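You operate a simulated robot arm through the tools that you are given. There is no shell and no other tool. Be economical: measure what you need, move in short steps, check, and stop when the job is done.

You run a simulated robot arm. Do the job below in one go: nothing can be reset, and whatever is moved stays where it is left.

Task
Switch off, bin the old fuse, fit the one that the card names and switch on again.
Fine: the lamp is lit at the end.

It is judged by the outcome, as a careful person would: the job done as asked, and still so three seconds after it is handed in. It fails if anything else is knocked over, pushed out of place, dropped, spilled or broken.

Robot
A 7-joint arm with a two-finger parallel gripper, fixed in place. Base frame: the origin is at the foot of the arm, x ahead of it, y to its left, z up; the work surface is at about z = 0. Lengths are in mm, angles in degrees, forces in N, time in s.
With the tool pointing down near the work surface it reaches from about 220 to 580 mm from the base axis. Its first joint turns from -66.0 to 66.0 degrees. Payload 2.5 kg.
The tool frame sits at the grasp point between the pads (the TCP): z along the fingers, y along the line on which they close. The tips reach 23 mm beyond it. The gripper opens to 94 mm. The fingers are 38 mm wide and 10 mm thick; the gripper's body (54 by 96 mm) begins 39 mm behind the TCP.
Orientation is that of the tool frame in the base frame, as [roll, pitch, yaw] about the fixed x, y, z axes, in that order (R = Rz(yaw) Ry(pitch) Rx(roll)). With the fingers straight down and closing along the base's y, the tool's x points along the base's -x, its y along +y and its z along -z.

Tools
- The arm moves only by the tool servo_tool. Its argument "rows" is one flat list of numbers, 7 for each row, row after row: the shift along the base's x, y, z in units of 40 mm (1.0 is 40 mm), then the turn, a rotation vector about the base's x, y, z in units of 5 degrees (1.0 is 5 degrees), then the opening in per cent of the stroke, from 0 (shut) to 100 (fully open). In form: [tx, ty, tz, ax, ay, az, jaw, tx, ty, tz, ax, ay, az, jaw, ...]. A call has 1 to 8 rows; each row shifts and turns the commanded pose from where the row before left it. A call with a number of a shift or a turn outside -1 to 1 is refused whole. Each row takes 0.2 s and may step no farther than 50 mm and 8.6 degrees from the row before; otherwise, or with a gripper value out of range, the whole call is refused. A pose out of reach is approached as far as the arm can. The call stops where the force on the tool passes 90 N (or 10 N more than at its start, if that is more) or the arm is blocked; 0.2 s more then pass. Each finger travels about 108 mm/s and halts on what it meets, pressing with about 25 N; the grip force reading is that of the motor and also rises with nothing between the fingers. The clock runs only during rows and for 0.2 s after the last one: add rows that do not move to give the fingers time. It gives the time, the measured TCP pose, the force on the tool (base axes), the opening and the grip force at its end, in the units of the frame above (readings bear some noise), with the torque about the TCP (base axes, N m) and any sound that the robot's microphone picked up.
- Cameras (640 x 400 px; columns grow to the right, rows downward): "scene" is fixed at [134.5, -428.6, 564.8]; the picture's right is [0.69, -0.73, 0.00], its down [-0.40, -0.38, -0.83] and it looks along [0.61, 0.57, -0.55] (base axes); focal length 364 px, centre (320, 200). "wrist" rides on the gripper at [86, 16, -75] in the tool frame; the picture's right is [-0.18, 0.98, 0.00], its down [-0.58, -0.11, -0.81] and it looks along [-0.79, -0.15, 0.59] (tool axes); focal length 243 px, centre (320, 200). There is no depth. A picture from a camera that has moved, and an enlarged one, comes with that camera's place and axes in the base frame and with its lens. The place of the scene camera against the robot may be out by one fixed shift of up to 25 mm in any direction.
- capture(camera): a new picture of that camera. The clock stands still meanwhile.
- close_up(camera, box): a new picture of the part [left, top, right, bottom] of that camera's present view, enlarged. The clock stands still meanwhile.
- finish_job(): hands the job in; it is judged then, once.

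Go step by step. Nothing tells you positions but the pictures and the camera data: compare them with the known pose of the tool, close in by small moves and look again before you grip or let go. The budget is 120 turns and 68 pictures, counting those below and the enlarged ones. Unless the task says otherwise, let go and move clear before handing in, and close with one line.

The tools are called after "Request:" by a JSON object that holds its "op" and its "data". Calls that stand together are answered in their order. servo_tool: Moves the arm, as the interface text tells. Its arguments: {"type":"object","properties":{"rows":{"type":"array"}},"required":["rows"]} The other tools are called the same way: capture (camera) takes a picture; close_up (camera, box) takes an enlarged picture of a part of a camera's view; finish_job () hands the job in.

At the start:

```text
time_s: 0.0
ee_pos: [422.6, 12.2, 310.8]
tcp_rot: [179.9, 0.0, -180.0]
contact_force: [0.7, 0.4, -1.4]
ft_torque: [-0.02, 0.03, 0.0]
gripper_width: 93.9
finger_force: 0.0
```

scene: 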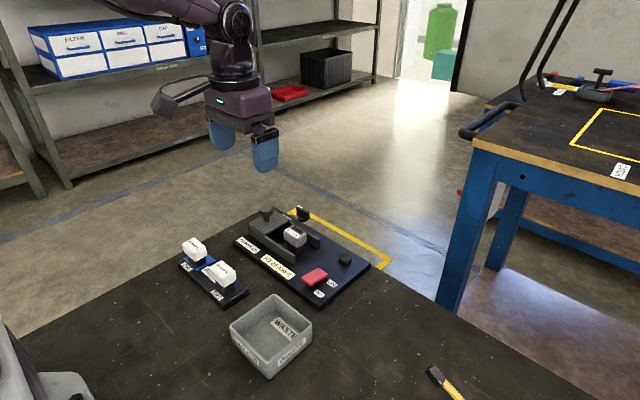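
wrist: 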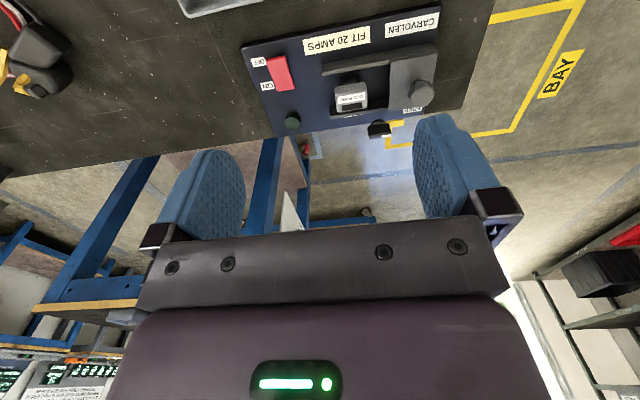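

I see a fuse panel with a red switch, an old fuse, a card "FIT 20 AMPS", a rack with two fuses and a waste bin. I'll enlarge the details first.

Request:
{"op": "close_up", "data": {"camera": "scene", "box": [170, 190, 380, 320]}}

Request:
{"op": "close_up", "data": {"camera": "wrist", "box": [230, 0, 470, 150]}}

```text
3.05 times, centred on (275, 255) of scene
camera zoom: at [134.5, -428.6, 564.8], right [0.69, -0.73, 0.0], down [-0.4, -0.38, -0.83], along [0.61, 0.57, -0.55], focal length 1109 px, centre (457, 32)
```

zoom: 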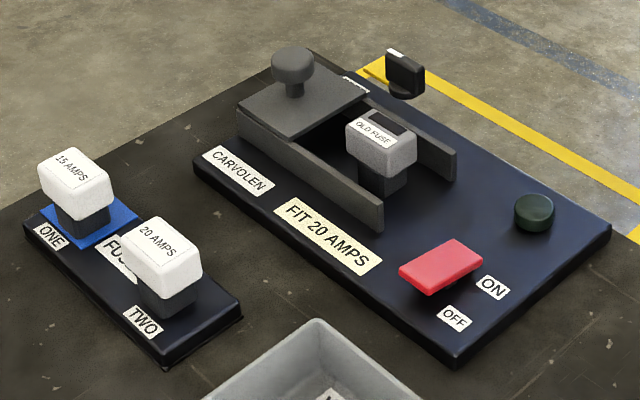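

```text
2.67 times, centred on (350, 75) of wrist
camera zoom: at [335.6, 28.0, 384.9], right [0.18, 0.98, 0.0], down [0.58, -0.11, 0.81], along [0.79, -0.15, -0.59], focal length 647 px, centre (240, 533)
```

zoom: 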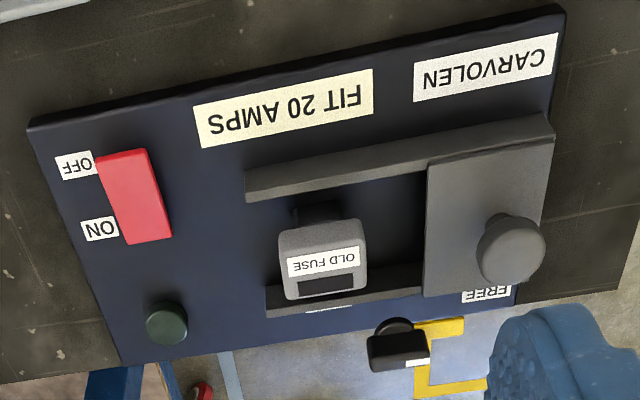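

The card says 20 AMPS; the spare labelled 20 AMPS is in seat TWO. I'll pull back so the wrist camera sees the rack, the bin and the panel together.

Request:
{"op": "servo_tool", "data": {"rows": [-0.9, 0, 0.3, 0, 0, 0, 100, -0.9, 0, 0.3, 0, 0, 0, 100, -0.9, 0, 0.3, 0, 0, 0, 100, 0, 0, 0, 0, 0, 0, 100]}}

Request:
{"op": "capture", "data": {"camera": "wrist"}}

```text
time_s: 1.0
ee_pos: [314.9, 11.4, 348.4]
tcp_rot: [-180.0, -0.1, -179.9]
contact_force: [-0.9, 0.5, 0.4]
ft_torque: [0.01, 0.05, -0.04]
gripper_width: 94.1
finger_force: 0.1
```

```text
63 pictures are left
camera wrist: at [227.7, 27.3, 420.6], right [0.18, 0.98, 0.0], down [0.58, -0.11, 0.81], along [0.79, -0.15, -0.59], focal length 243 px, centre (320, 200)
```

wrist: 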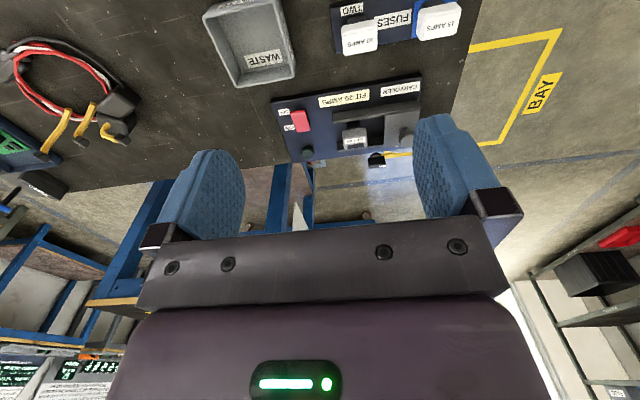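

Request:
{"op": "close_up", "data": {"camera": "wrist", "box": [200, 0, 360, 100]}}

Request:
{"op": "close_up", "data": {"camera": "wrist", "box": [320, 0, 480, 100]}}

Request:
{"op": "close_up", "data": {"camera": "wrist", "box": [270, 75, 430, 175]}}

```text
4.00 times, centred on (280, 50) of wrist
camera zoom: at [227.7, 27.3, 420.6], right [0.18, 0.98, 0.0], down [0.58, -0.11, 0.81], along [0.79, -0.15, -0.59], focal length 970 px, centre (480, 800)
```

zoom: 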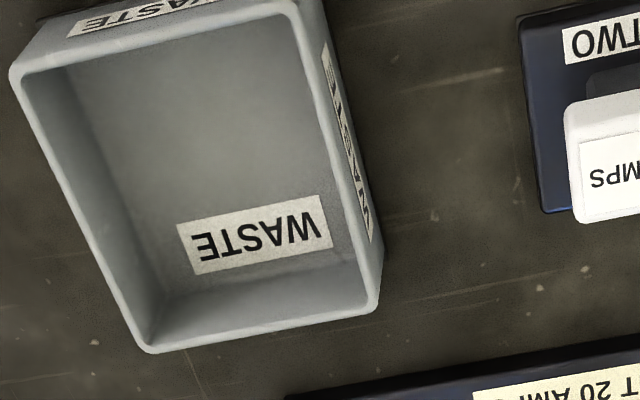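

```text
4.00 times, centred on (400, 50) of wrist
camera zoom: at [227.7, 27.3, 420.6], right [0.18, 0.98, 0.0], down [0.58, -0.11, 0.81], along [0.79, -0.15, -0.59], focal length 970 px, centre (0, 800)
```

zoom: 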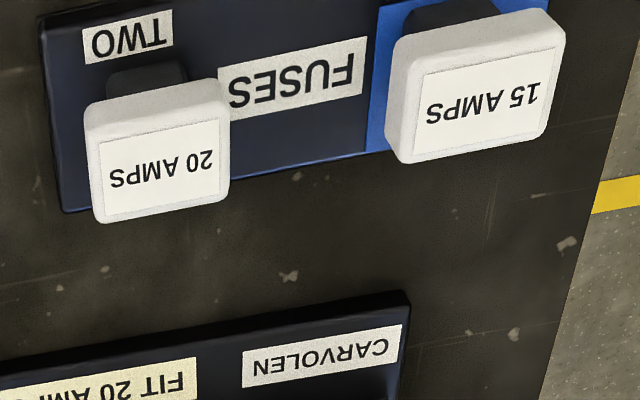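

```text
4.00 times, centred on (350, 125) of wrist
camera zoom: at [227.7, 27.3, 420.6], right [0.18, 0.98, 0.0], down [0.58, -0.11, 0.81], along [0.79, -0.15, -0.59], focal length 970 px, centre (200, 500)
```

zoom: 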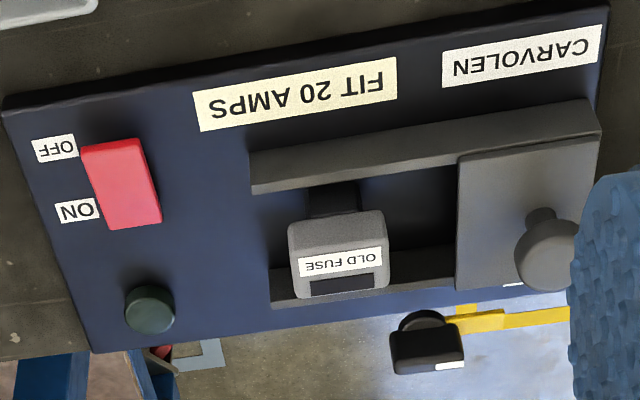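

Approximate positions: old fuse top near (533, 35, 63), 20 A spare near (370, 54, 60), switch near (499, -62), bin near (370, -90). Next I'll tilt the camera over the panel to check the black lever and the switch.

Request:
{"op": "servo_tool", "data": {"rows": [0.5, 0.1, -0.2, 0, 1, 0, 100, 0.5, 0.1, -0.2, 0, 1, 0, 100, 0.5, 0.1, -0.2, 0, 1, 0, 100, 0.5, 0, -0.2, 0, 1, 0, 100, 0.5, 0, -0.2, 0, 1, 0, 100, 0.5, 0, -0.2, 0, 1, 0, 100, 0, 0, 0, 0, 0, 0, 100]}}

Request:
{"op": "capture", "data": {"camera": "wrist"}}

Request:
{"op": "close_up", "data": {"camera": "scene", "box": [240, 195, 370, 305]}}

```text
time_s: 2.6
ee_pos: [433.6, 23.8, 299.5]
tcp_rot: [-180.0, -30.1, -180.0]
contact_force: [1.3, -0.2, -0.7]
ft_torque: [-0.01, 0.0, 0.0]
gripper_width: 93.8
finger_force: 0.0
```

```text
59 pictures are left
camera wrist: at [396.1, 39.9, 406.6], right [0.16, 0.98, -0.09], down [0.91, -0.11, 0.41], along [0.39, -0.15, -0.91], focal length 243 px, centre (320, 200)
```

wrist: 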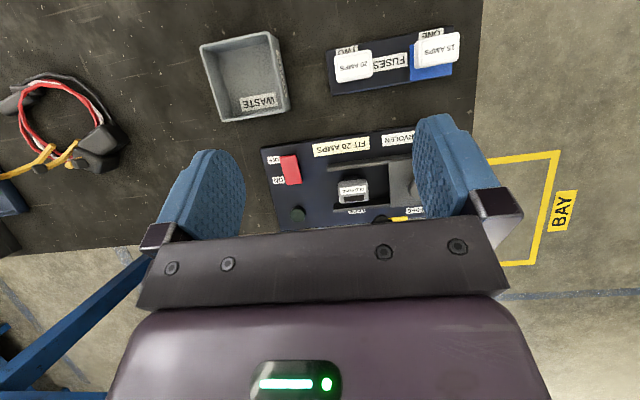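

```text
3.64 times, centred on (305, 250) of scene
camera zoom: at [134.5, -428.6, 564.8], right [0.69, -0.73, 0.0], down [-0.4, -0.38, -0.83], along [0.61, 0.57, -0.55], focal length 1323 px, centre (374, 18)
```

zoom: 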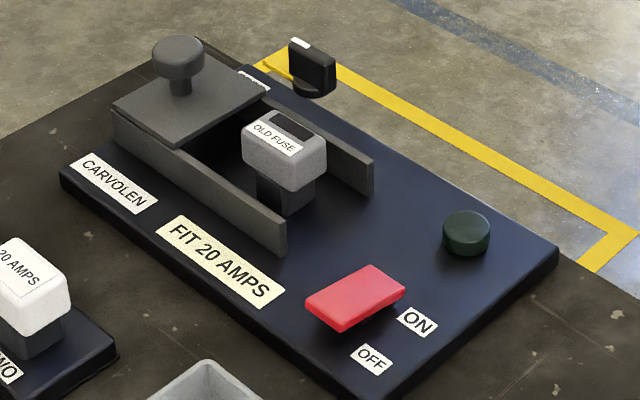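

Request:
{"op": "close_up", "data": {"camera": "wrist", "box": [255, 125, 425, 231]}}

Request:
{"op": "close_up", "data": {"camera": "wrist", "box": [320, 20, 480, 120]}}

```text
3.76 times, centred on (340, 178) of wrist
camera zoom: at [396.1, 39.9, 406.6], right [0.16, 0.98, -0.09], down [0.91, -0.11, 0.41], along [0.39, -0.15, -0.91], focal length 913 px, centre (245, 283)
```

zoom: 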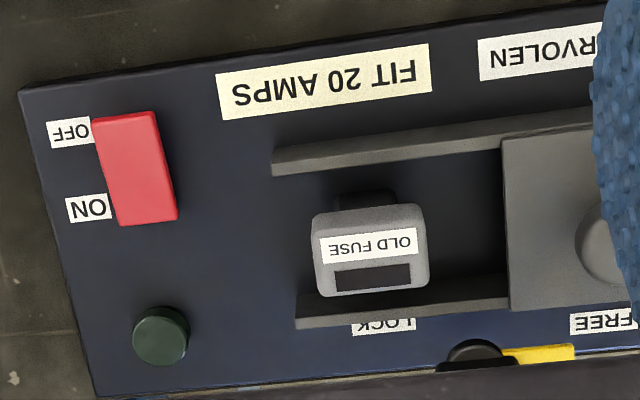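

```text
4.00 times, centred on (400, 70) of wrist
camera zoom: at [396.1, 39.9, 406.6], right [0.16, 0.98, -0.09], down [0.91, -0.11, 0.41], along [0.39, -0.15, -0.91], focal length 970 px, centre (0, 720)
```

zoom: 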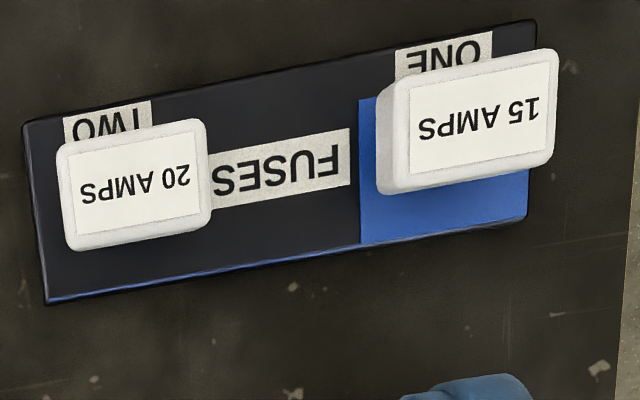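

The lever has LOCK and FREE labels and its white mark points to FREE. I'll zoom in on the switch and the lever from the scene camera.

Request:
{"op": "close_up", "data": {"camera": "scene", "box": [295, 255, 345, 305]}}

Request:
{"op": "close_up", "data": {"camera": "scene", "box": [250, 195, 350, 260]}}

```text
8.00 times, centred on (320, 280) of scene
camera zoom: at [134.5, -428.6, 564.8], right [0.69, -0.73, 0.0], down [-0.4, -0.38, -0.83], along [0.61, 0.57, -0.55], focal length 2910 px, centre (320, -440)
```

zoom: 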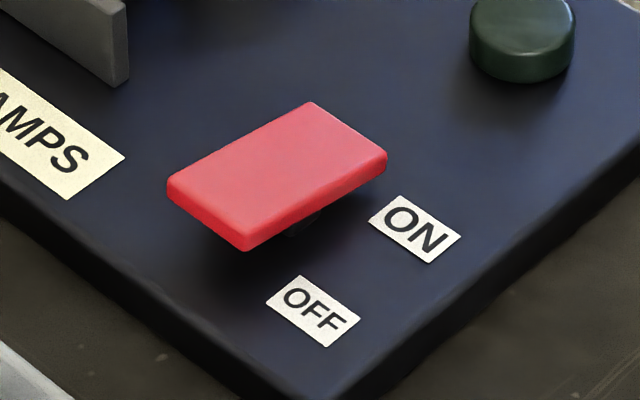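

```text
6.15 times, centred on (300, 228) of scene
camera zoom: at [134.5, -428.6, 564.8], right [0.69, -0.73, 0.0], down [-0.4, -0.38, -0.83], along [0.61, 0.57, -0.55], focal length 2239 px, centre (443, 31)
```

zoom: 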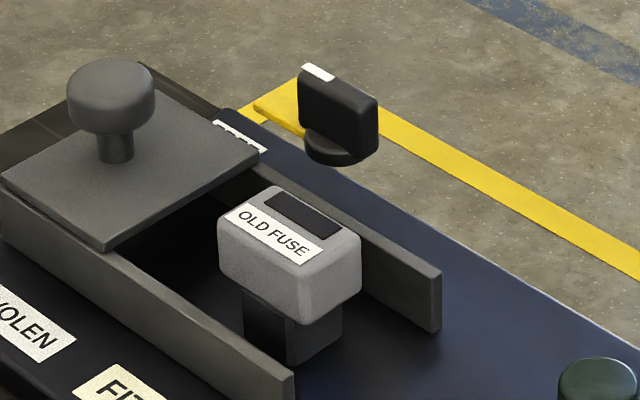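

The rocker's OFF end (near side, about (475, -60, 28)) is raised, so it's ON. I'll straighten the tool, shut the gripper and go above the OFF end.

Request:
{"op": "servo_tool", "data": {"rows": [0.17, -0.35, -0.79, 0, -1, 0, 0, 0.17, -0.35, -0.79, 0, -1, 0, 0, 0.17, -0.35, -0.79, 0, -1, 0, 0, 0.17, -0.35, -0.79, 0, -1, 0, 0, 0.17, -0.35, -0.79, 0, -1, 0, 0, 0.17, -0.35, -0.79, 0, -1, 0, 0, 0, 0, 0, 0, 0, 0, 0]}}

Request:
{"op": "capture", "data": {"camera": "wrist"}}

Request:
{"op": "capture", "data": {"camera": "scene"}}

```text
time_s: 4.2
ee_pos: [475.8, -59.2, 108.4]
tcp_rot: [-179.9, 0.2, 180.0]
contact_force: [-0.8, 1.1, 0.4]
ft_torque: [0.03, 0.0, -0.01]
gripper_width: 0.2
finger_force: 25.3
```

```text
53 pictures are left
camera wrist: at [388.6, -44.4, 183.6], right [0.18, 0.98, 0.0], down [0.58, -0.11, 0.81], along [0.79, -0.15, -0.59], focal length 243 px, centre (320, 200)
```

wrist: 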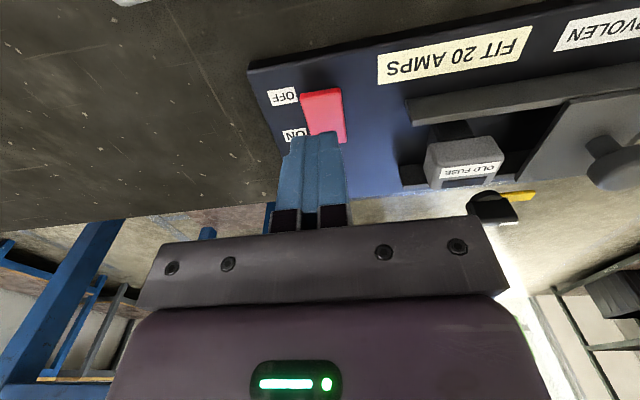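

```text
52 pictures are left
```

scene: 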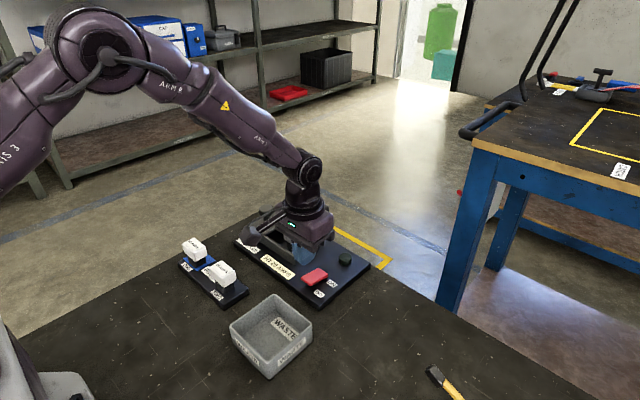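

The view confirms the OFF end at about (475, -62). I'll descend and press in small steps.

Request:
{"op": "servo_tool", "data": {"rows": [-0.1, -0.05, -0.65, 0, 0, 0, 0, 0, 0, -0.65, 0, 0, 0, 0, 0, 0, -0.12, 0, 0, 0, 0, 0, 0, -0.1, 0, 0, 0, 0]}}

```text
time_s: 5.2
ee_pos: [470.1, -61.7, 52.2]
tcp_rot: [179.9, -0.2, -180.0]
contact_force: [-42.4, 5.2, 69.1]
ft_torque: [0.1, -0.33, 0.07]
gripper_width: 0.1
finger_force: 24.9
```

Request:
{"op": "close_up", "data": {"camera": "wrist", "box": [240, 0, 400, 200]}}

Request:
{"op": "close_up", "data": {"camera": "scene", "box": [275, 245, 355, 310]}}

```text
2.00 times, centred on (320, 100) of wrist
camera zoom: at [383.9, -45.6, 126.7], right [0.18, 0.98, 0.0], down [0.58, -0.11, 0.8], along [0.79, -0.15, -0.59], focal length 485 px, centre (320, 400)
```

zoom: 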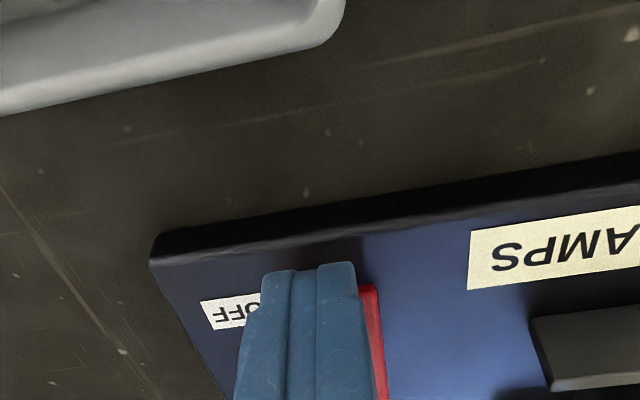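

```text
6.15 times, centred on (315, 278) of scene
camera zoom: at [134.1, -428.6, 565.0], right [0.69, -0.73, 0.0], down [-0.4, -0.38, -0.83], along [0.61, 0.57, -0.55], focal length 2239 px, centre (351, -277)
```

zoom: 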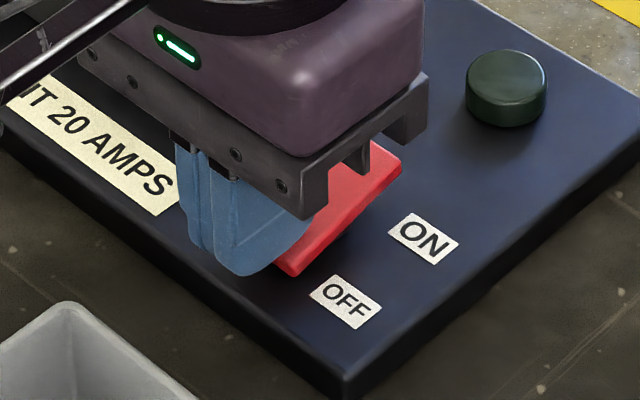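

The rocker now looks tilted to OFF. I'll lift and verify.

Request:
{"op": "servo_tool", "data": {"rows": [0, 0, 0.5, 0, 0, 0, 0, 0, 0, 1, 0, 0, 0, 0, -0.3, 0, 1, 0, 0, 0, 30, -0.3, 0, 0.5, 0, 0, 0, 60]}}

Request:
{"op": "close_up", "data": {"camera": "scene", "box": [275, 245, 355, 310]}}

Request:
{"op": "capture", "data": {"camera": "wrist"}}

```text
time_s: 6.2
ee_pos: [447.1, -61.3, 168.8]
tcp_rot: [-180.0, 0.0, -179.9]
contact_force: [-0.2, 0.5, -0.4]
ft_torque: [0.0, 0.04, 0.02]
gripper_width: 56.4
finger_force: 0.1
```

```text
6.15 times, centred on (315, 278) of scene
camera zoom: at [134.5, -428.6, 564.8], right [0.69, -0.73, 0.0], down [-0.4, -0.38, -0.83], along [0.61, 0.57, -0.55], focal length 2239 px, centre (351, -277)
```

zoom: 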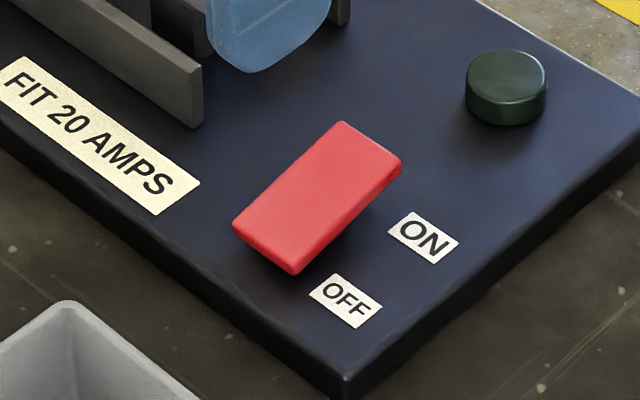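

```text
48 pictures are left
camera wrist: at [360.1, -46.3, 242.6], right [0.18, 0.98, 0.0], down [0.58, -0.11, 0.81], along [0.79, -0.15, -0.59], focal length 243 px, centre (320, 200)
```

wrist: 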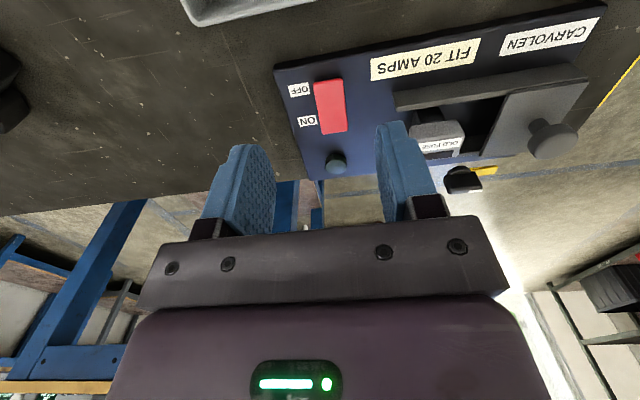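

The switch is OFF. Now I'll move near the old fuse for a close look.

Request:
{"op": "servo_tool", "data": {"rows": [0.44, 0.8, -0.1, 0, 0, 0, 75, 0.44, 0.8, -0.3, 0, 0, 0, 75, 0.44, 0.8, -0.4, 0, 0, 0, 75, 0, 0, 0, 0, 0, 0, 75]}}

Request:
{"op": "capture", "data": {"camera": "wrist"}}

Request:
{"op": "close_up", "data": {"camera": "wrist", "box": [240, 80, 420, 200]}}

```text
time_s: 7.2
ee_pos: [499.5, 34.1, 136.1]
tcp_rot: [-179.9, 0.0, 180.0]
contact_force: [0.0, -0.6, -0.7]
ft_torque: [-0.01, 0.02, 0.02]
gripper_width: 70.4
finger_force: 0.1
```

```text
47 pictures are left
camera wrist: at [412.6, 50.2, 210.5], right [0.18, 0.98, 0.0], down [0.58, -0.11, 0.81], along [0.79, -0.15, -0.59], focal length 243 px, centre (320, 200)
```

wrist: 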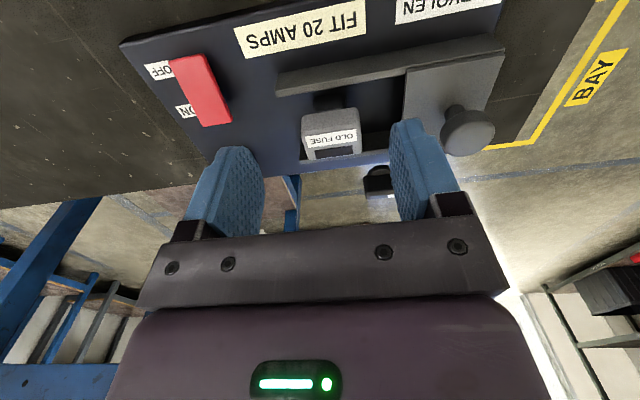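

```text
3.33 times, centred on (330, 140) of wrist
camera zoom: at [412.6, 50.2, 210.5], right [0.18, 0.98, 0.0], down [0.58, -0.11, 0.81], along [0.79, -0.15, -0.59], focal length 809 px, centre (287, 400)
```

zoom: 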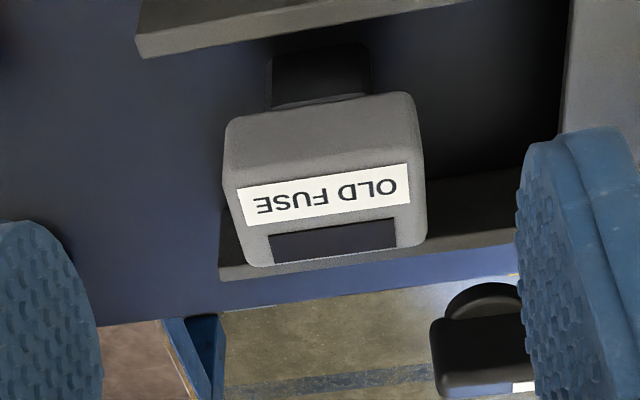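

The old fuse head spans about x 526–553, y 16–56, z 40–63. I'll move over it and descend with the fingers either side, tips staying above the rails.

Request:
{"op": "servo_tool", "data": {"rows": [1, 0.05, 0, 0, 0, 0, 75, 0, 0, -0.75, 0, 0, 0, 75, 0, 0, -0.75, 0, 0, 0, 75, 0, 0, -0.15, 0, 0, 0, 75, 0, 0, 0, 0, 0, 0, 75]}}

Request:
{"op": "capture", "data": {"camera": "wrist"}}

Request:
{"op": "close_up", "data": {"camera": "scene", "box": [230, 190, 350, 270]}}

```text
time_s: 8.4
ee_pos: [540.1, 35.8, 71.5]
tcp_rot: [179.9, 0.0, 180.0]
contact_force: [0.3, -0.1, -0.1]
ft_torque: [0.01, 0.01, -0.03]
gripper_width: 70.3
finger_force: 0.1
```

```text
45 pictures are left
camera wrist: at [453.0, 51.5, 144.4], right [0.18, 0.98, 0.0], down [0.58, -0.11, 0.81], along [0.79, -0.15, -0.59], focal length 243 px, centre (320, 200)
```

wrist: 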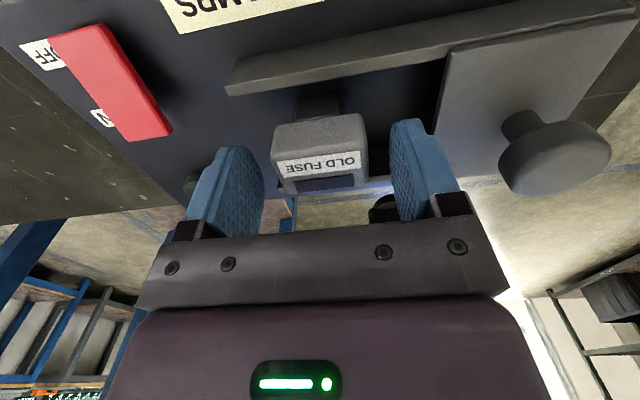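

```text
5.00 times, centred on (290, 230) of scene
camera zoom: at [134.5, -428.6, 564.8], right [0.69, -0.73, 0.0], down [-0.4, -0.38, -0.83], along [0.61, 0.57, -0.55], focal length 1819 px, centre (470, 50)
```

zoom: 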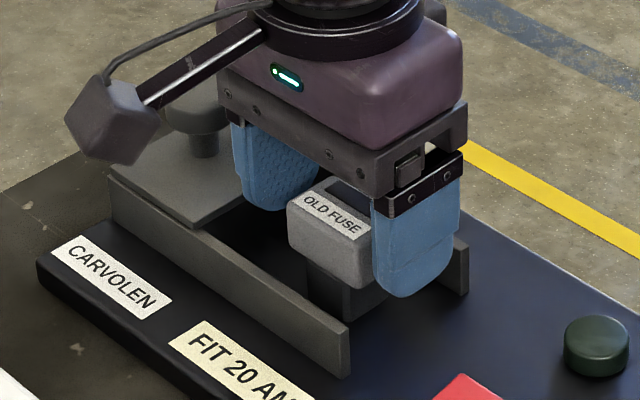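

Fingers straddle the head evenly; I'll go down 5 mm more and grip.

Request:
{"op": "servo_tool", "data": {"rows": [0, 0, -0.13, 0, 0, 0, 75, 0, 0, 0, 0, 0, 0, 30, 0, 0, 0, 0, 0, 0, 20, 0, 0, 0, 0, 0, 0, 20]}}

```text
time_s: 9.4
ee_pos: [539.3, 36.5, 65.4]
tcp_rot: [-179.9, 0.0, -180.0]
contact_force: [0.2, 0.4, 0.6]
ft_torque: [0.01, 0.01, 0.0]
gripper_width: 45.3
finger_force: 25.6
```

Gripped at 45 mm. Lifting straight up.

Request:
{"op": "servo_tool", "data": {"rows": [0, 0, 0.15, 0, 0, 0, 10, 0, 0, 0.25, 0, 0, 0, 10, 0, 0, 0.4, 0, 0, 0, 10, 0, 0, 0.7, 0, 0, 0, 10, 0, 0, 0, 0, 0, 0, 10]}}

Request:
{"op": "close_up", "data": {"camera": "scene", "box": [230, 170, 370, 270]}}

Request:
{"op": "capture", "data": {"camera": "wrist"}}

```text
time_s: 10.6
ee_pos: [539.4, 36.2, 125.9]
tcp_rot: [-180.0, 0.0, 180.0]
contact_force: [-0.3, 0.4, 0.2]
ft_torque: [-0.03, 0.01, 0.03]
gripper_width: 45.3
finger_force: 25.1
```

```text
4.00 times, centred on (300, 220) of scene
camera zoom: at [134.5, -428.6, 564.8], right [0.69, -0.73, 0.0], down [-0.4, -0.38, -0.83], along [0.61, 0.57, -0.55], focal length 1455 px, centre (400, 120)
```

zoom: 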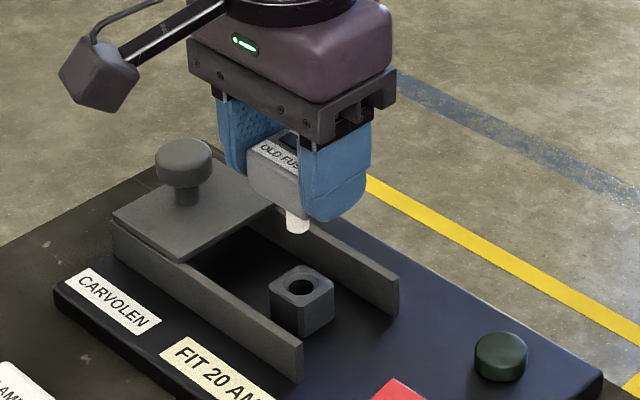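

```text
42 pictures are left
camera wrist: at [452.4, 52.0, 199.7], right [0.18, 0.98, 0.0], down [0.58, -0.11, 0.81], along [0.79, -0.15, -0.59], focal length 243 px, centre (320, 200)
```

wrist: 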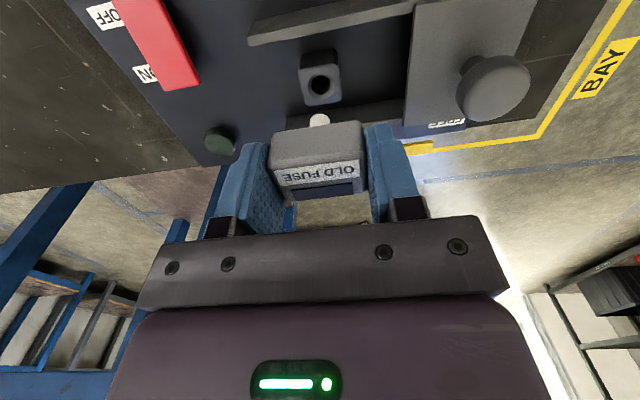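

The old fuse is out, and the socket is a block with a hole at about (539, 36). I'll carry the fuse above the bin centre, about (354, -91).

Request:
{"op": "servo_tool", "data": {"rows": [0, 0, 0.4, 0, 0, 0, 10, -0.93, -0.63, 0, 0, 0, 0, 10, -0.93, -0.63, 0, 0, 0, 0, 10, -0.93, -0.63, 0, 0, 0, 0, 10, -0.93, -0.63, 0, 0, 0, 0, 10, -0.93, -0.63, 0, 0, 0, 0, 10, 0, 0, 0, 0, 0, 0, 10]}}

Request:
{"op": "capture", "data": {"camera": "wrist"}}

Request:
{"op": "capture", "data": {"camera": "scene"}}

```text
time_s: 12.2
ee_pos: [353.8, -89.2, 142.8]
tcp_rot: [-180.0, 0.0, -179.9]
contact_force: [-0.1, -0.3, -0.2]
ft_torque: [0.02, 0.04, -0.02]
gripper_width: 45.3
finger_force: 24.7
```

```text
41 pictures are left
camera wrist: at [266.7, -73.9, 216.5], right [0.18, 0.98, 0.0], down [0.58, -0.11, 0.81], along [0.79, -0.15, -0.59], focal length 243 px, centre (320, 200)
```

wrist: 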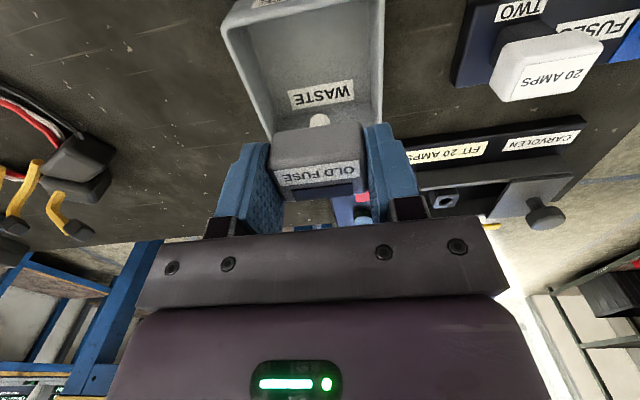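

```text
40 pictures are left
```

scene: 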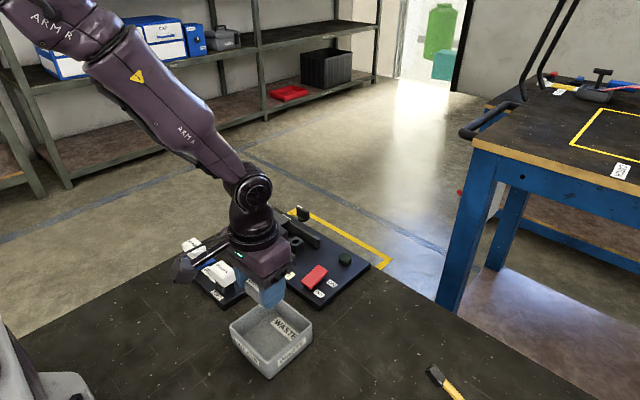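

Well over the bin; shifting 4 mm in -y, lowering into it, then opening just enough to release.

Request:
{"op": "servo_tool", "data": {"rows": [0, -0.1, -0.65, 0, 0, 0, 10, 0, 0, -0.65, 0, 0, 0, 10, 0, 0, -0.6, 0, 0, 0, 10, 0, 0, 0, 0, 0, 0, 10, 0, 0, 0, 0, 0, 0, 58, 0, 0, 0, 0, 0, 0, 58]}}

Request:
{"op": "capture", "data": {"camera": "wrist"}}

```text
time_s: 13.6
ee_pos: [354.0, -93.1, 66.3]
tcp_rot: [180.0, 0.0, -179.9]
contact_force: [0.3, -0.1, -0.1]
ft_torque: [0.01, 0.0, -0.03]
gripper_width: 54.6
finger_force: 0.1
```

```text
39 pictures are left
camera wrist: at [267.1, -77.4, 139.8], right [0.18, 0.98, 0.0], down [0.58, -0.11, 0.81], along [0.79, -0.15, -0.59], focal length 243 px, centre (320, 200)
```

wrist: 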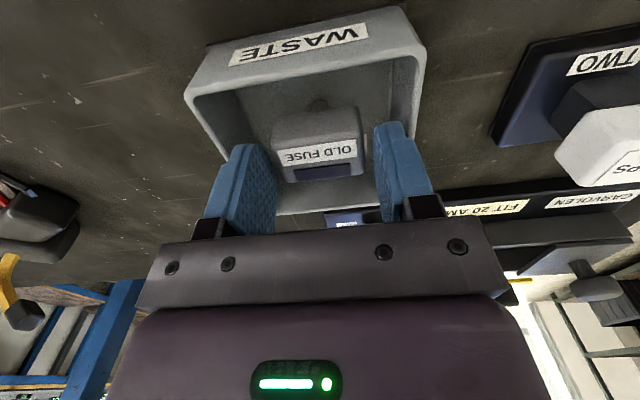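

The old fuse is in the bin. I'll rise and move to a viewing spot before the 20 A spare.

Request:
{"op": "servo_tool", "data": {"rows": [0, 0, 0.9, 0, 0, 0, 58, 0, 0, 0.9, 0, 0, 0, 58, 0, 0.9, 0.3, 0, 0, 0, 75, 0, 0.9, 0, 0, 0, 0, 75, -0.2, 0.9, 0, 0, 0, 0, 75, -0.3, 0.9, 0, 0, 0, 0, 75, 0, 0, 0, 0, 0, 0, 75]}}

Request:
{"op": "capture", "data": {"camera": "wrist"}}

Request:
{"op": "close_up", "data": {"camera": "wrist", "box": [230, 20, 440, 150]}}

Request:
{"op": "capture", "data": {"camera": "scene"}}

```text
time_s: 15.2
ee_pos: [334.9, 51.6, 148.9]
tcp_rot: [179.9, 0.0, 179.9]
contact_force: [0.1, 0.9, -0.5]
ft_torque: [0.02, 0.02, 0.02]
gripper_width: 70.5
finger_force: 0.0
```

```text
38 pictures are left
camera wrist: at [247.5, 67.2, 223.2], right [0.19, 0.98, 0.0], down [0.58, -0.11, 0.81], along [0.79, -0.15, -0.59], focal length 243 px, centre (320, 200)
```

wrist: 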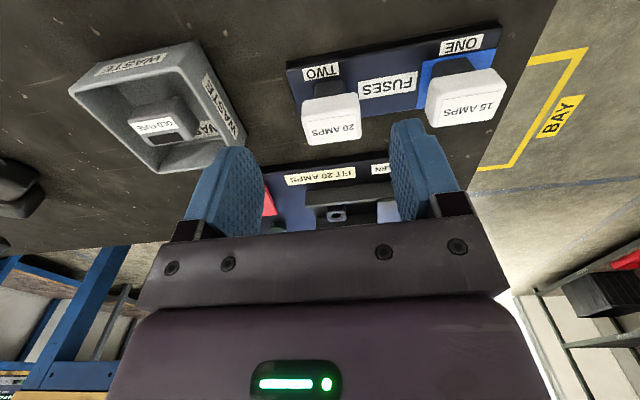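

```text
3.05 times, centred on (335, 85) of wrist
camera zoom: at [247.5, 67.2, 223.2], right [0.19, 0.98, 0.0], down [0.58, -0.11, 0.81], along [0.79, -0.15, -0.59], focal length 739 px, centre (274, 550)
```

zoom: 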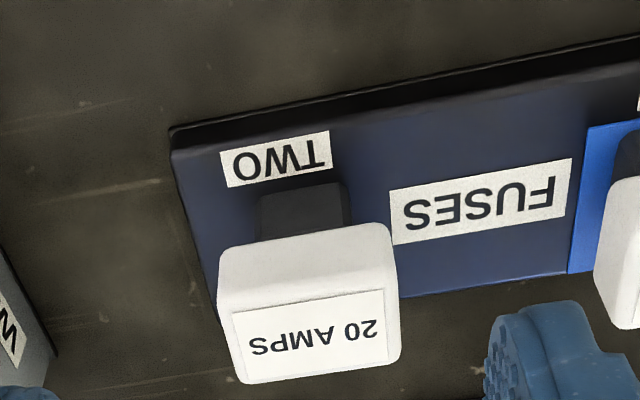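

```text
36 pictures are left
```

scene: 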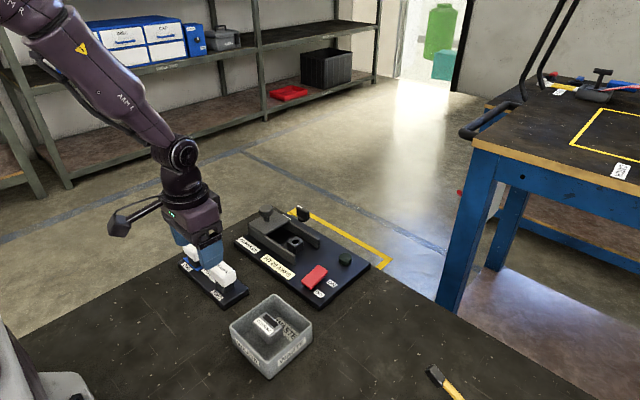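

The 20 A head is centred around (372, 55) with its top at z≈62. I'll go above it and descend.

Request:
{"op": "servo_tool", "data": {"rows": [0.93, 0.085, 0, 0, 0, 0, 75, 0, 0, -0.7, 0, 0, 0, 75, 0, 0, -0.7, 0, 0, 0, 75, 0, 0, -0.5, 0, 0, 0, 75, 0, 0, 0, 0, 0, 0, 75]}}

Request:
{"op": "capture", "data": {"camera": "wrist"}}

Request:
{"op": "close_up", "data": {"camera": "scene", "box": [160, 210, 280, 310]}}

```text
time_s: 16.4
ee_pos: [371.1, 53.6, 73.4]
tcp_rot: [-180.0, 0.0, -179.9]
contact_force: [0.6, 0.2, 0.1]
ft_torque: [-0.02, 0.01, -0.01]
gripper_width: 70.4
finger_force: 0.1
```

```text
35 pictures are left
camera wrist: at [284.2, 69.8, 146.6], right [0.18, 0.98, 0.0], down [0.58, -0.11, 0.81], along [0.79, -0.15, -0.59], focal length 243 px, centre (320, 200)
```

wrist: 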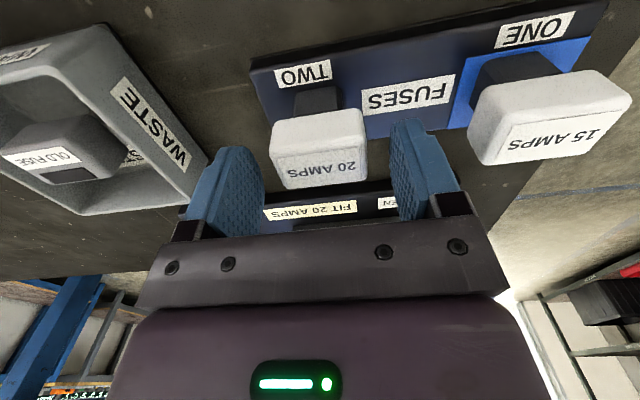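

```text
4.00 times, centred on (220, 260) of scene
camera zoom: at [134.5, -428.6, 564.8], right [0.69, -0.73, 0.0], down [-0.4, -0.38, -0.83], along [0.61, 0.57, -0.55], focal length 1455 px, centre (720, -40)
```

zoom: 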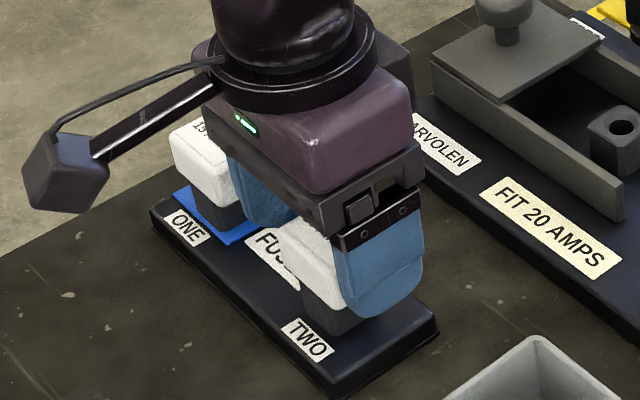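

The view matches the one before gripping the old fuse, so the alignment is good. Down 8 mm and grip.

Request:
{"op": "servo_tool", "data": {"rows": [0, 0, -0.2, 0, 0, 0, 75, 0, 0, 0, 0, 0, 0, 30, 0, 0, 0, 0, 0, 0, 10, 0, 0, 0, 0, 0, 0, 10, 0, 0, 0.15, 0, 0, 0, 10, 0, 0, 0.25, 0, 0, 0, 10, 0, 0, 0.6, 0, 0, 0, 10, 0, 0, 0.9, 0, 0, 0, 10]}}

Request:
{"op": "capture", "data": {"camera": "wrist"}}

Request:
{"op": "close_up", "data": {"camera": "scene", "box": [160, 190, 280, 310]}}

```text
time_s: 18.2
ee_pos: [370.4, 53.9, 141.3]
tcp_rot: [-179.9, 0.0, -180.0]
contact_force: [-0.6, -0.1, -0.1]
ft_torque: [0.02, -0.01, 0.0]
gripper_width: 45.1
finger_force: 24.9
```

```text
33 pictures are left
camera wrist: at [284.2, 69.6, 216.1], right [0.18, 0.98, 0.0], down [0.58, -0.11, 0.81], along [0.79, -0.15, -0.59], focal length 243 px, centre (320, 200)
```

wrist: 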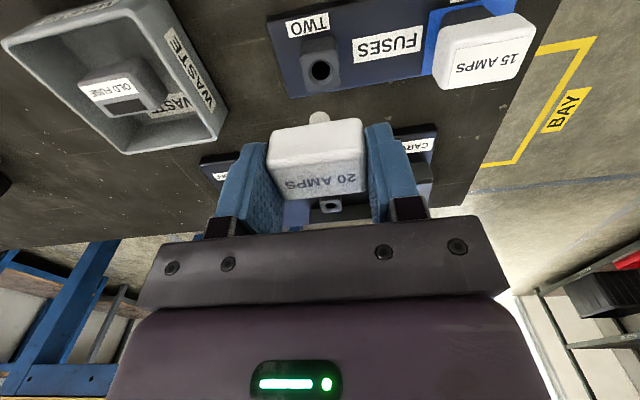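

```text
3.33 times, centred on (220, 250) of scene
camera zoom: at [134.5, -428.6, 564.8], right [0.69, -0.73, 0.0], down [-0.4, -0.38, -0.83], along [0.61, 0.57, -0.55], focal length 1213 px, centre (653, 33)
```

zoom: 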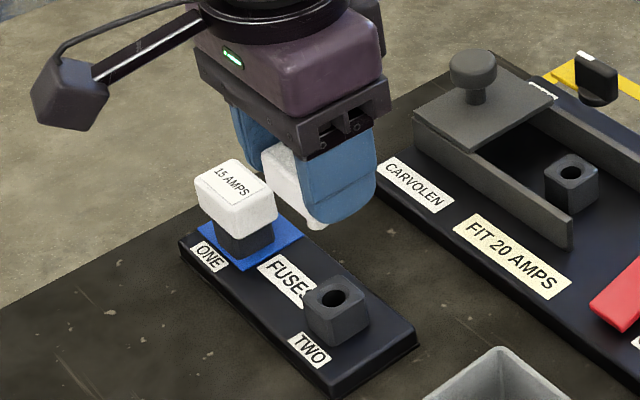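

The 20 A fuse is out of the rack, matching the old fuse's hold within 1–2 mm. I'll zoom on the peg and the rack hole to get the peg's offset from the TCP.

Request:
{"op": "close_up", "data": {"camera": "wrist", "box": [260, 30, 380, 200]}}

```text
2.35 times, centred on (320, 115) of wrist
camera zoom: at [284.2, 69.6, 216.1], right [0.18, 0.98, 0.0], down [0.58, -0.11, 0.81], along [0.79, -0.15, -0.59], focal length 571 px, centre (320, 400)
```

zoom: 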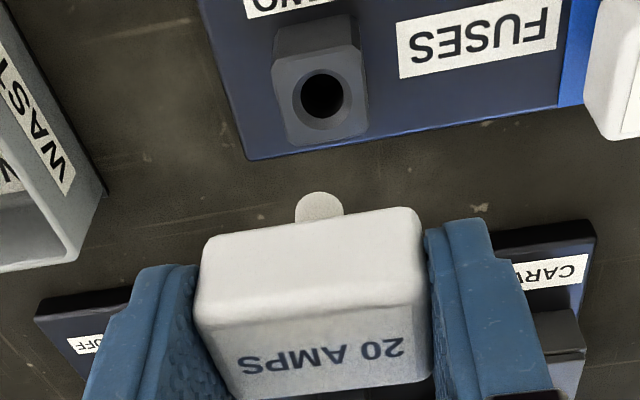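

Rack hole centre sits at zoom pixel (321, 95) at this height. I'll go to the panel socket at the same height and compare the same crop.

Request:
{"op": "servo_tool", "data": {"rows": [0.833, -0.087, 0, 0, 0, 0, 10, 0.833, -0.087, 0, 0, 0, 0, 10, 0.833, -0.087, 0, 0, 0, 0, 10, 0.833, -0.087, 0, 0, 0, 0, 10, 0.833, -0.087, 0, 0, 0, 0, 10, 0, 0, 0, 0, 0, 0, 10]}}

Request:
{"op": "close_up", "data": {"camera": "wrist", "box": [260, 30, 380, 200]}}

```text
time_s: 19.6
ee_pos: [535.9, 36.6, 140.4]
tcp_rot: [180.0, 0.0, 179.9]
contact_force: [-0.1, -0.2, 0.6]
ft_torque: [0.0, -0.03, 0.0]
gripper_width: 45.4
finger_force: 25.4
```

```text
2.35 times, centred on (320, 115) of wrist
camera zoom: at [449.8, 52.2, 215.2], right [0.18, 0.98, 0.0], down [0.58, -0.11, 0.81], along [0.79, -0.15, -0.59], focal length 571 px, centre (320, 400)
```

zoom: 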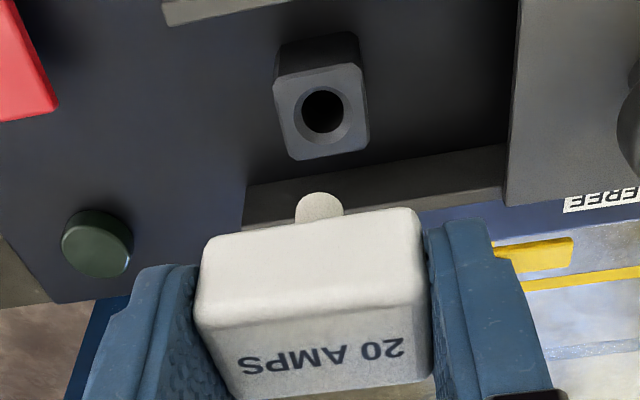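

The offset calls for about +4.3 mm in x. I'll correct and descend part way, then check.

Request:
{"op": "servo_tool", "data": {"rows": [0.107, 0.005, 0, 0, 0, 0, 10, 0, 0, -0.5, 0, 0, 0, 10, 0, 0, -0.5, 0, 0, 0, 10, 0, 0, 0, 0, 0, 0, 10]}}

Request:
{"op": "close_up", "data": {"camera": "wrist", "box": [260, 30, 380, 200]}}

Request:
{"op": "close_up", "data": {"camera": "scene", "box": [250, 195, 340, 260]}}

```text
time_s: 20.6
ee_pos: [541.9, 36.5, 101.2]
tcp_rot: [-180.0, 0.0, 180.0]
contact_force: [-0.8, -0.1, -0.3]
ft_torque: [0.02, 0.02, 0.0]
gripper_width: 45.3
finger_force: 25.3
```

```text
2.35 times, centred on (320, 115) of wrist
camera zoom: at [454.6, 52.0, 174.8], right [0.18, 0.98, 0.0], down [0.58, -0.11, 0.81], along [0.79, -0.15, -0.59], focal length 571 px, centre (320, 400)
```

zoom: 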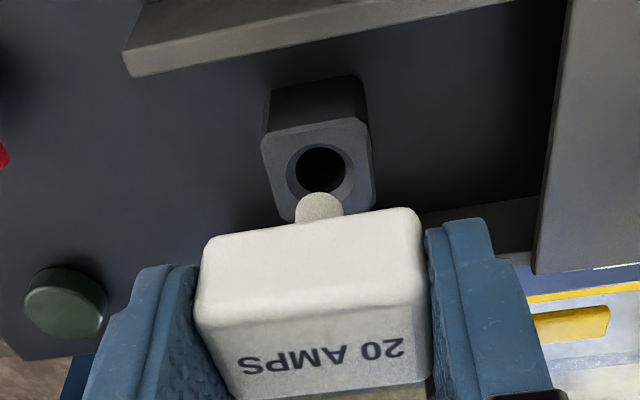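

```text
6.15 times, centred on (295, 228) of scene
camera zoom: at [134.5, -428.6, 564.8], right [0.69, -0.73, 0.0], down [-0.4, -0.38, -0.83], along [0.61, 0.57, -0.55], focal length 2239 px, centre (474, 31)
```

zoom: 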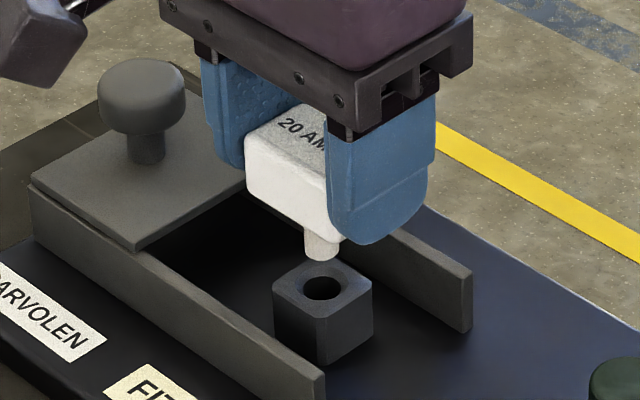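

Lined up sideways in both views. Lowering until just above the hole.

Request:
{"op": "servo_tool", "data": {"rows": [0, 0, -0.3, 0, 0, 0, 10, 0, 0, -0.1, 0, 0, 0, 10, 0, 0, 0, 0, 0, 0, 10]}}

Request:
{"op": "close_up", "data": {"camera": "wrist", "box": [260, 30, 380, 200]}}

Request:
{"op": "close_up", "data": {"camera": "scene", "box": [270, 210, 330, 255]}}

```text
time_s: 21.4
ee_pos: [541.5, 35.4, 85.4]
tcp_rot: [-180.0, 0.0, -180.0]
contact_force: [0.1, -0.5, 0.4]
ft_torque: [-0.03, 0.01, 0.01]
gripper_width: 45.5
finger_force: 25.6
```

```text
2.35 times, centred on (320, 115) of wrist
camera zoom: at [454.9, 52.0, 158.9], right [0.18, 0.98, 0.0], down [0.58, -0.11, 0.81], along [0.79, -0.15, -0.59], focal length 571 px, centre (320, 400)
```

zoom: 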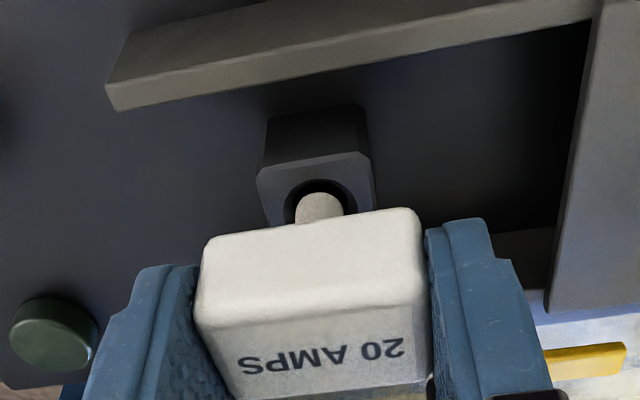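

```text
8.89 times, centred on (300, 232) of scene
camera zoom: at [134.5, -428.6, 564.8], right [0.69, -0.73, 0.0], down [-0.4, -0.38, -0.83], along [0.61, 0.57, -0.55], focal length 3234 px, centre (498, -89)
```

zoom: 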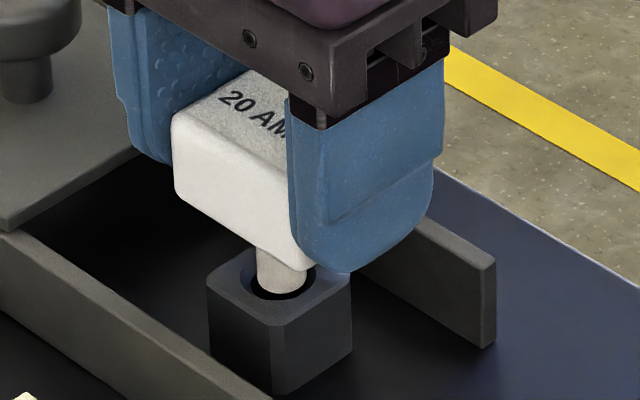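

The peg is centred over the hole. Inserting gently.

Request:
{"op": "servo_tool", "data": {"rows": [0, 0, -0.12, 0, 0, 0, 10, 0, 0, -0.12, 0, 0, 0, 10, 0, 0, -0.12, 0, 0, 0, 10, 0, 0, -0.08, 0, 0, 0, 10]}}

```text
time_s: 22.4
ee_pos: [541.5, 36.2, 68.1]
tcp_rot: [-179.9, 0.0, 179.9]
contact_force: [0.0, 0.7, -1.0]
ft_torque: [-0.01, 0.01, -0.01]
gripper_width: 45.3
finger_force: 25.0
```

Request:
{"op": "servo_tool", "data": {"rows": [0, 0, -0.05, 0, 0, 0, 10, 0, 0, -0.05, 0, 0, 0, 10]}}

Request:
{"op": "close_up", "data": {"camera": "scene", "box": [270, 210, 330, 255]}}

```text
time_s: 23.0
ee_pos: [542.5, 36.5, 65.1]
tcp_rot: [-180.0, 0.0, 180.0]
contact_force: [-11.5, -1.4, 17.1]
ft_torque: [-0.03, 0.33, -0.03]
gripper_width: 45.1
finger_force: 25.2
```

```text
8.89 times, centred on (300, 232) of scene
camera zoom: at [134.4, -428.6, 564.8], right [0.69, -0.73, 0.0], down [-0.4, -0.38, -0.83], along [0.61, 0.57, -0.55], focal length 3234 px, centre (498, -89)
```

zoom: 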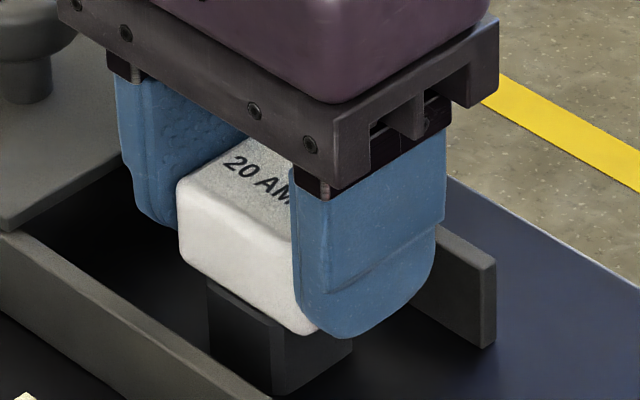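

Seated: contact force 17 N at the expected height. I'll release, lift and look.

Request:
{"op": "servo_tool", "data": {"rows": [0, 0, 0.04, 0, 0, 0, 10, 0, 0, 0, 0, 0, 0, 72, 0, 0, 0, 0, 0, 0, 72, 0, 0, 0.6, 0, 0, 0, 72, 0, 0, 0.9, 0, 0, 0, 72, -0.7, 0, 0.5, 0, 0, 0, 72, -0.7, 0, 0, 0, 0, 0, 72]}}

Request:
{"op": "close_up", "data": {"camera": "scene", "box": [230, 190, 370, 300]}}

Request:
{"op": "close_up", "data": {"camera": "wrist", "box": [120, 20, 480, 220]}}

```text
time_s: 24.6
ee_pos: [488.0, 36.1, 145.6]
tcp_rot: [179.9, 0.1, 180.0]
contact_force: [0.4, -0.6, -0.4]
ft_torque: [0.01, 0.03, -0.01]
gripper_width: 67.6
finger_force: 0.0
```

```text
3.64 times, centred on (300, 245) of scene
camera zoom: at [134.5, -428.6, 564.8], right [0.69, -0.73, 0.0], down [-0.4, -0.38, -0.83], along [0.61, 0.57, -0.55], focal length 1323 px, centre (393, 36)
```

zoom: 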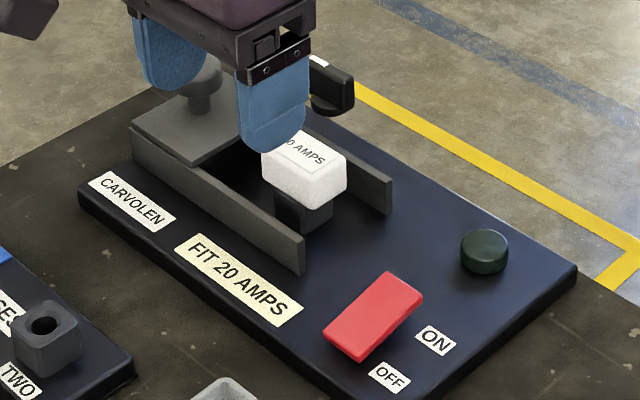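

```text
1.78 times, centred on (300, 120) of wrist
camera zoom: at [399.6, 52.4, 219.3], right [0.18, 0.98, 0.0], down [0.58, -0.11, 0.81], along [0.79, -0.15, -0.59], focal length 431 px, centre (356, 342)
```

zoom: 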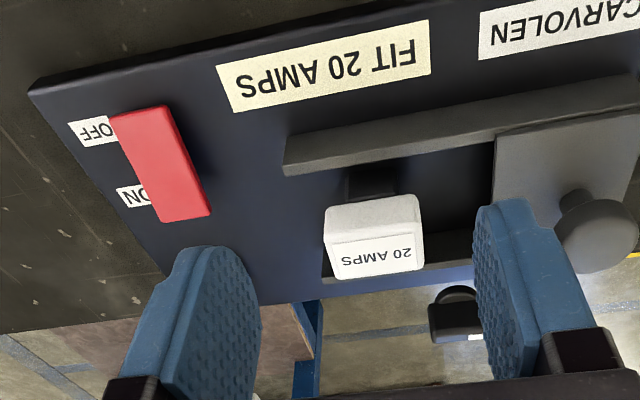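

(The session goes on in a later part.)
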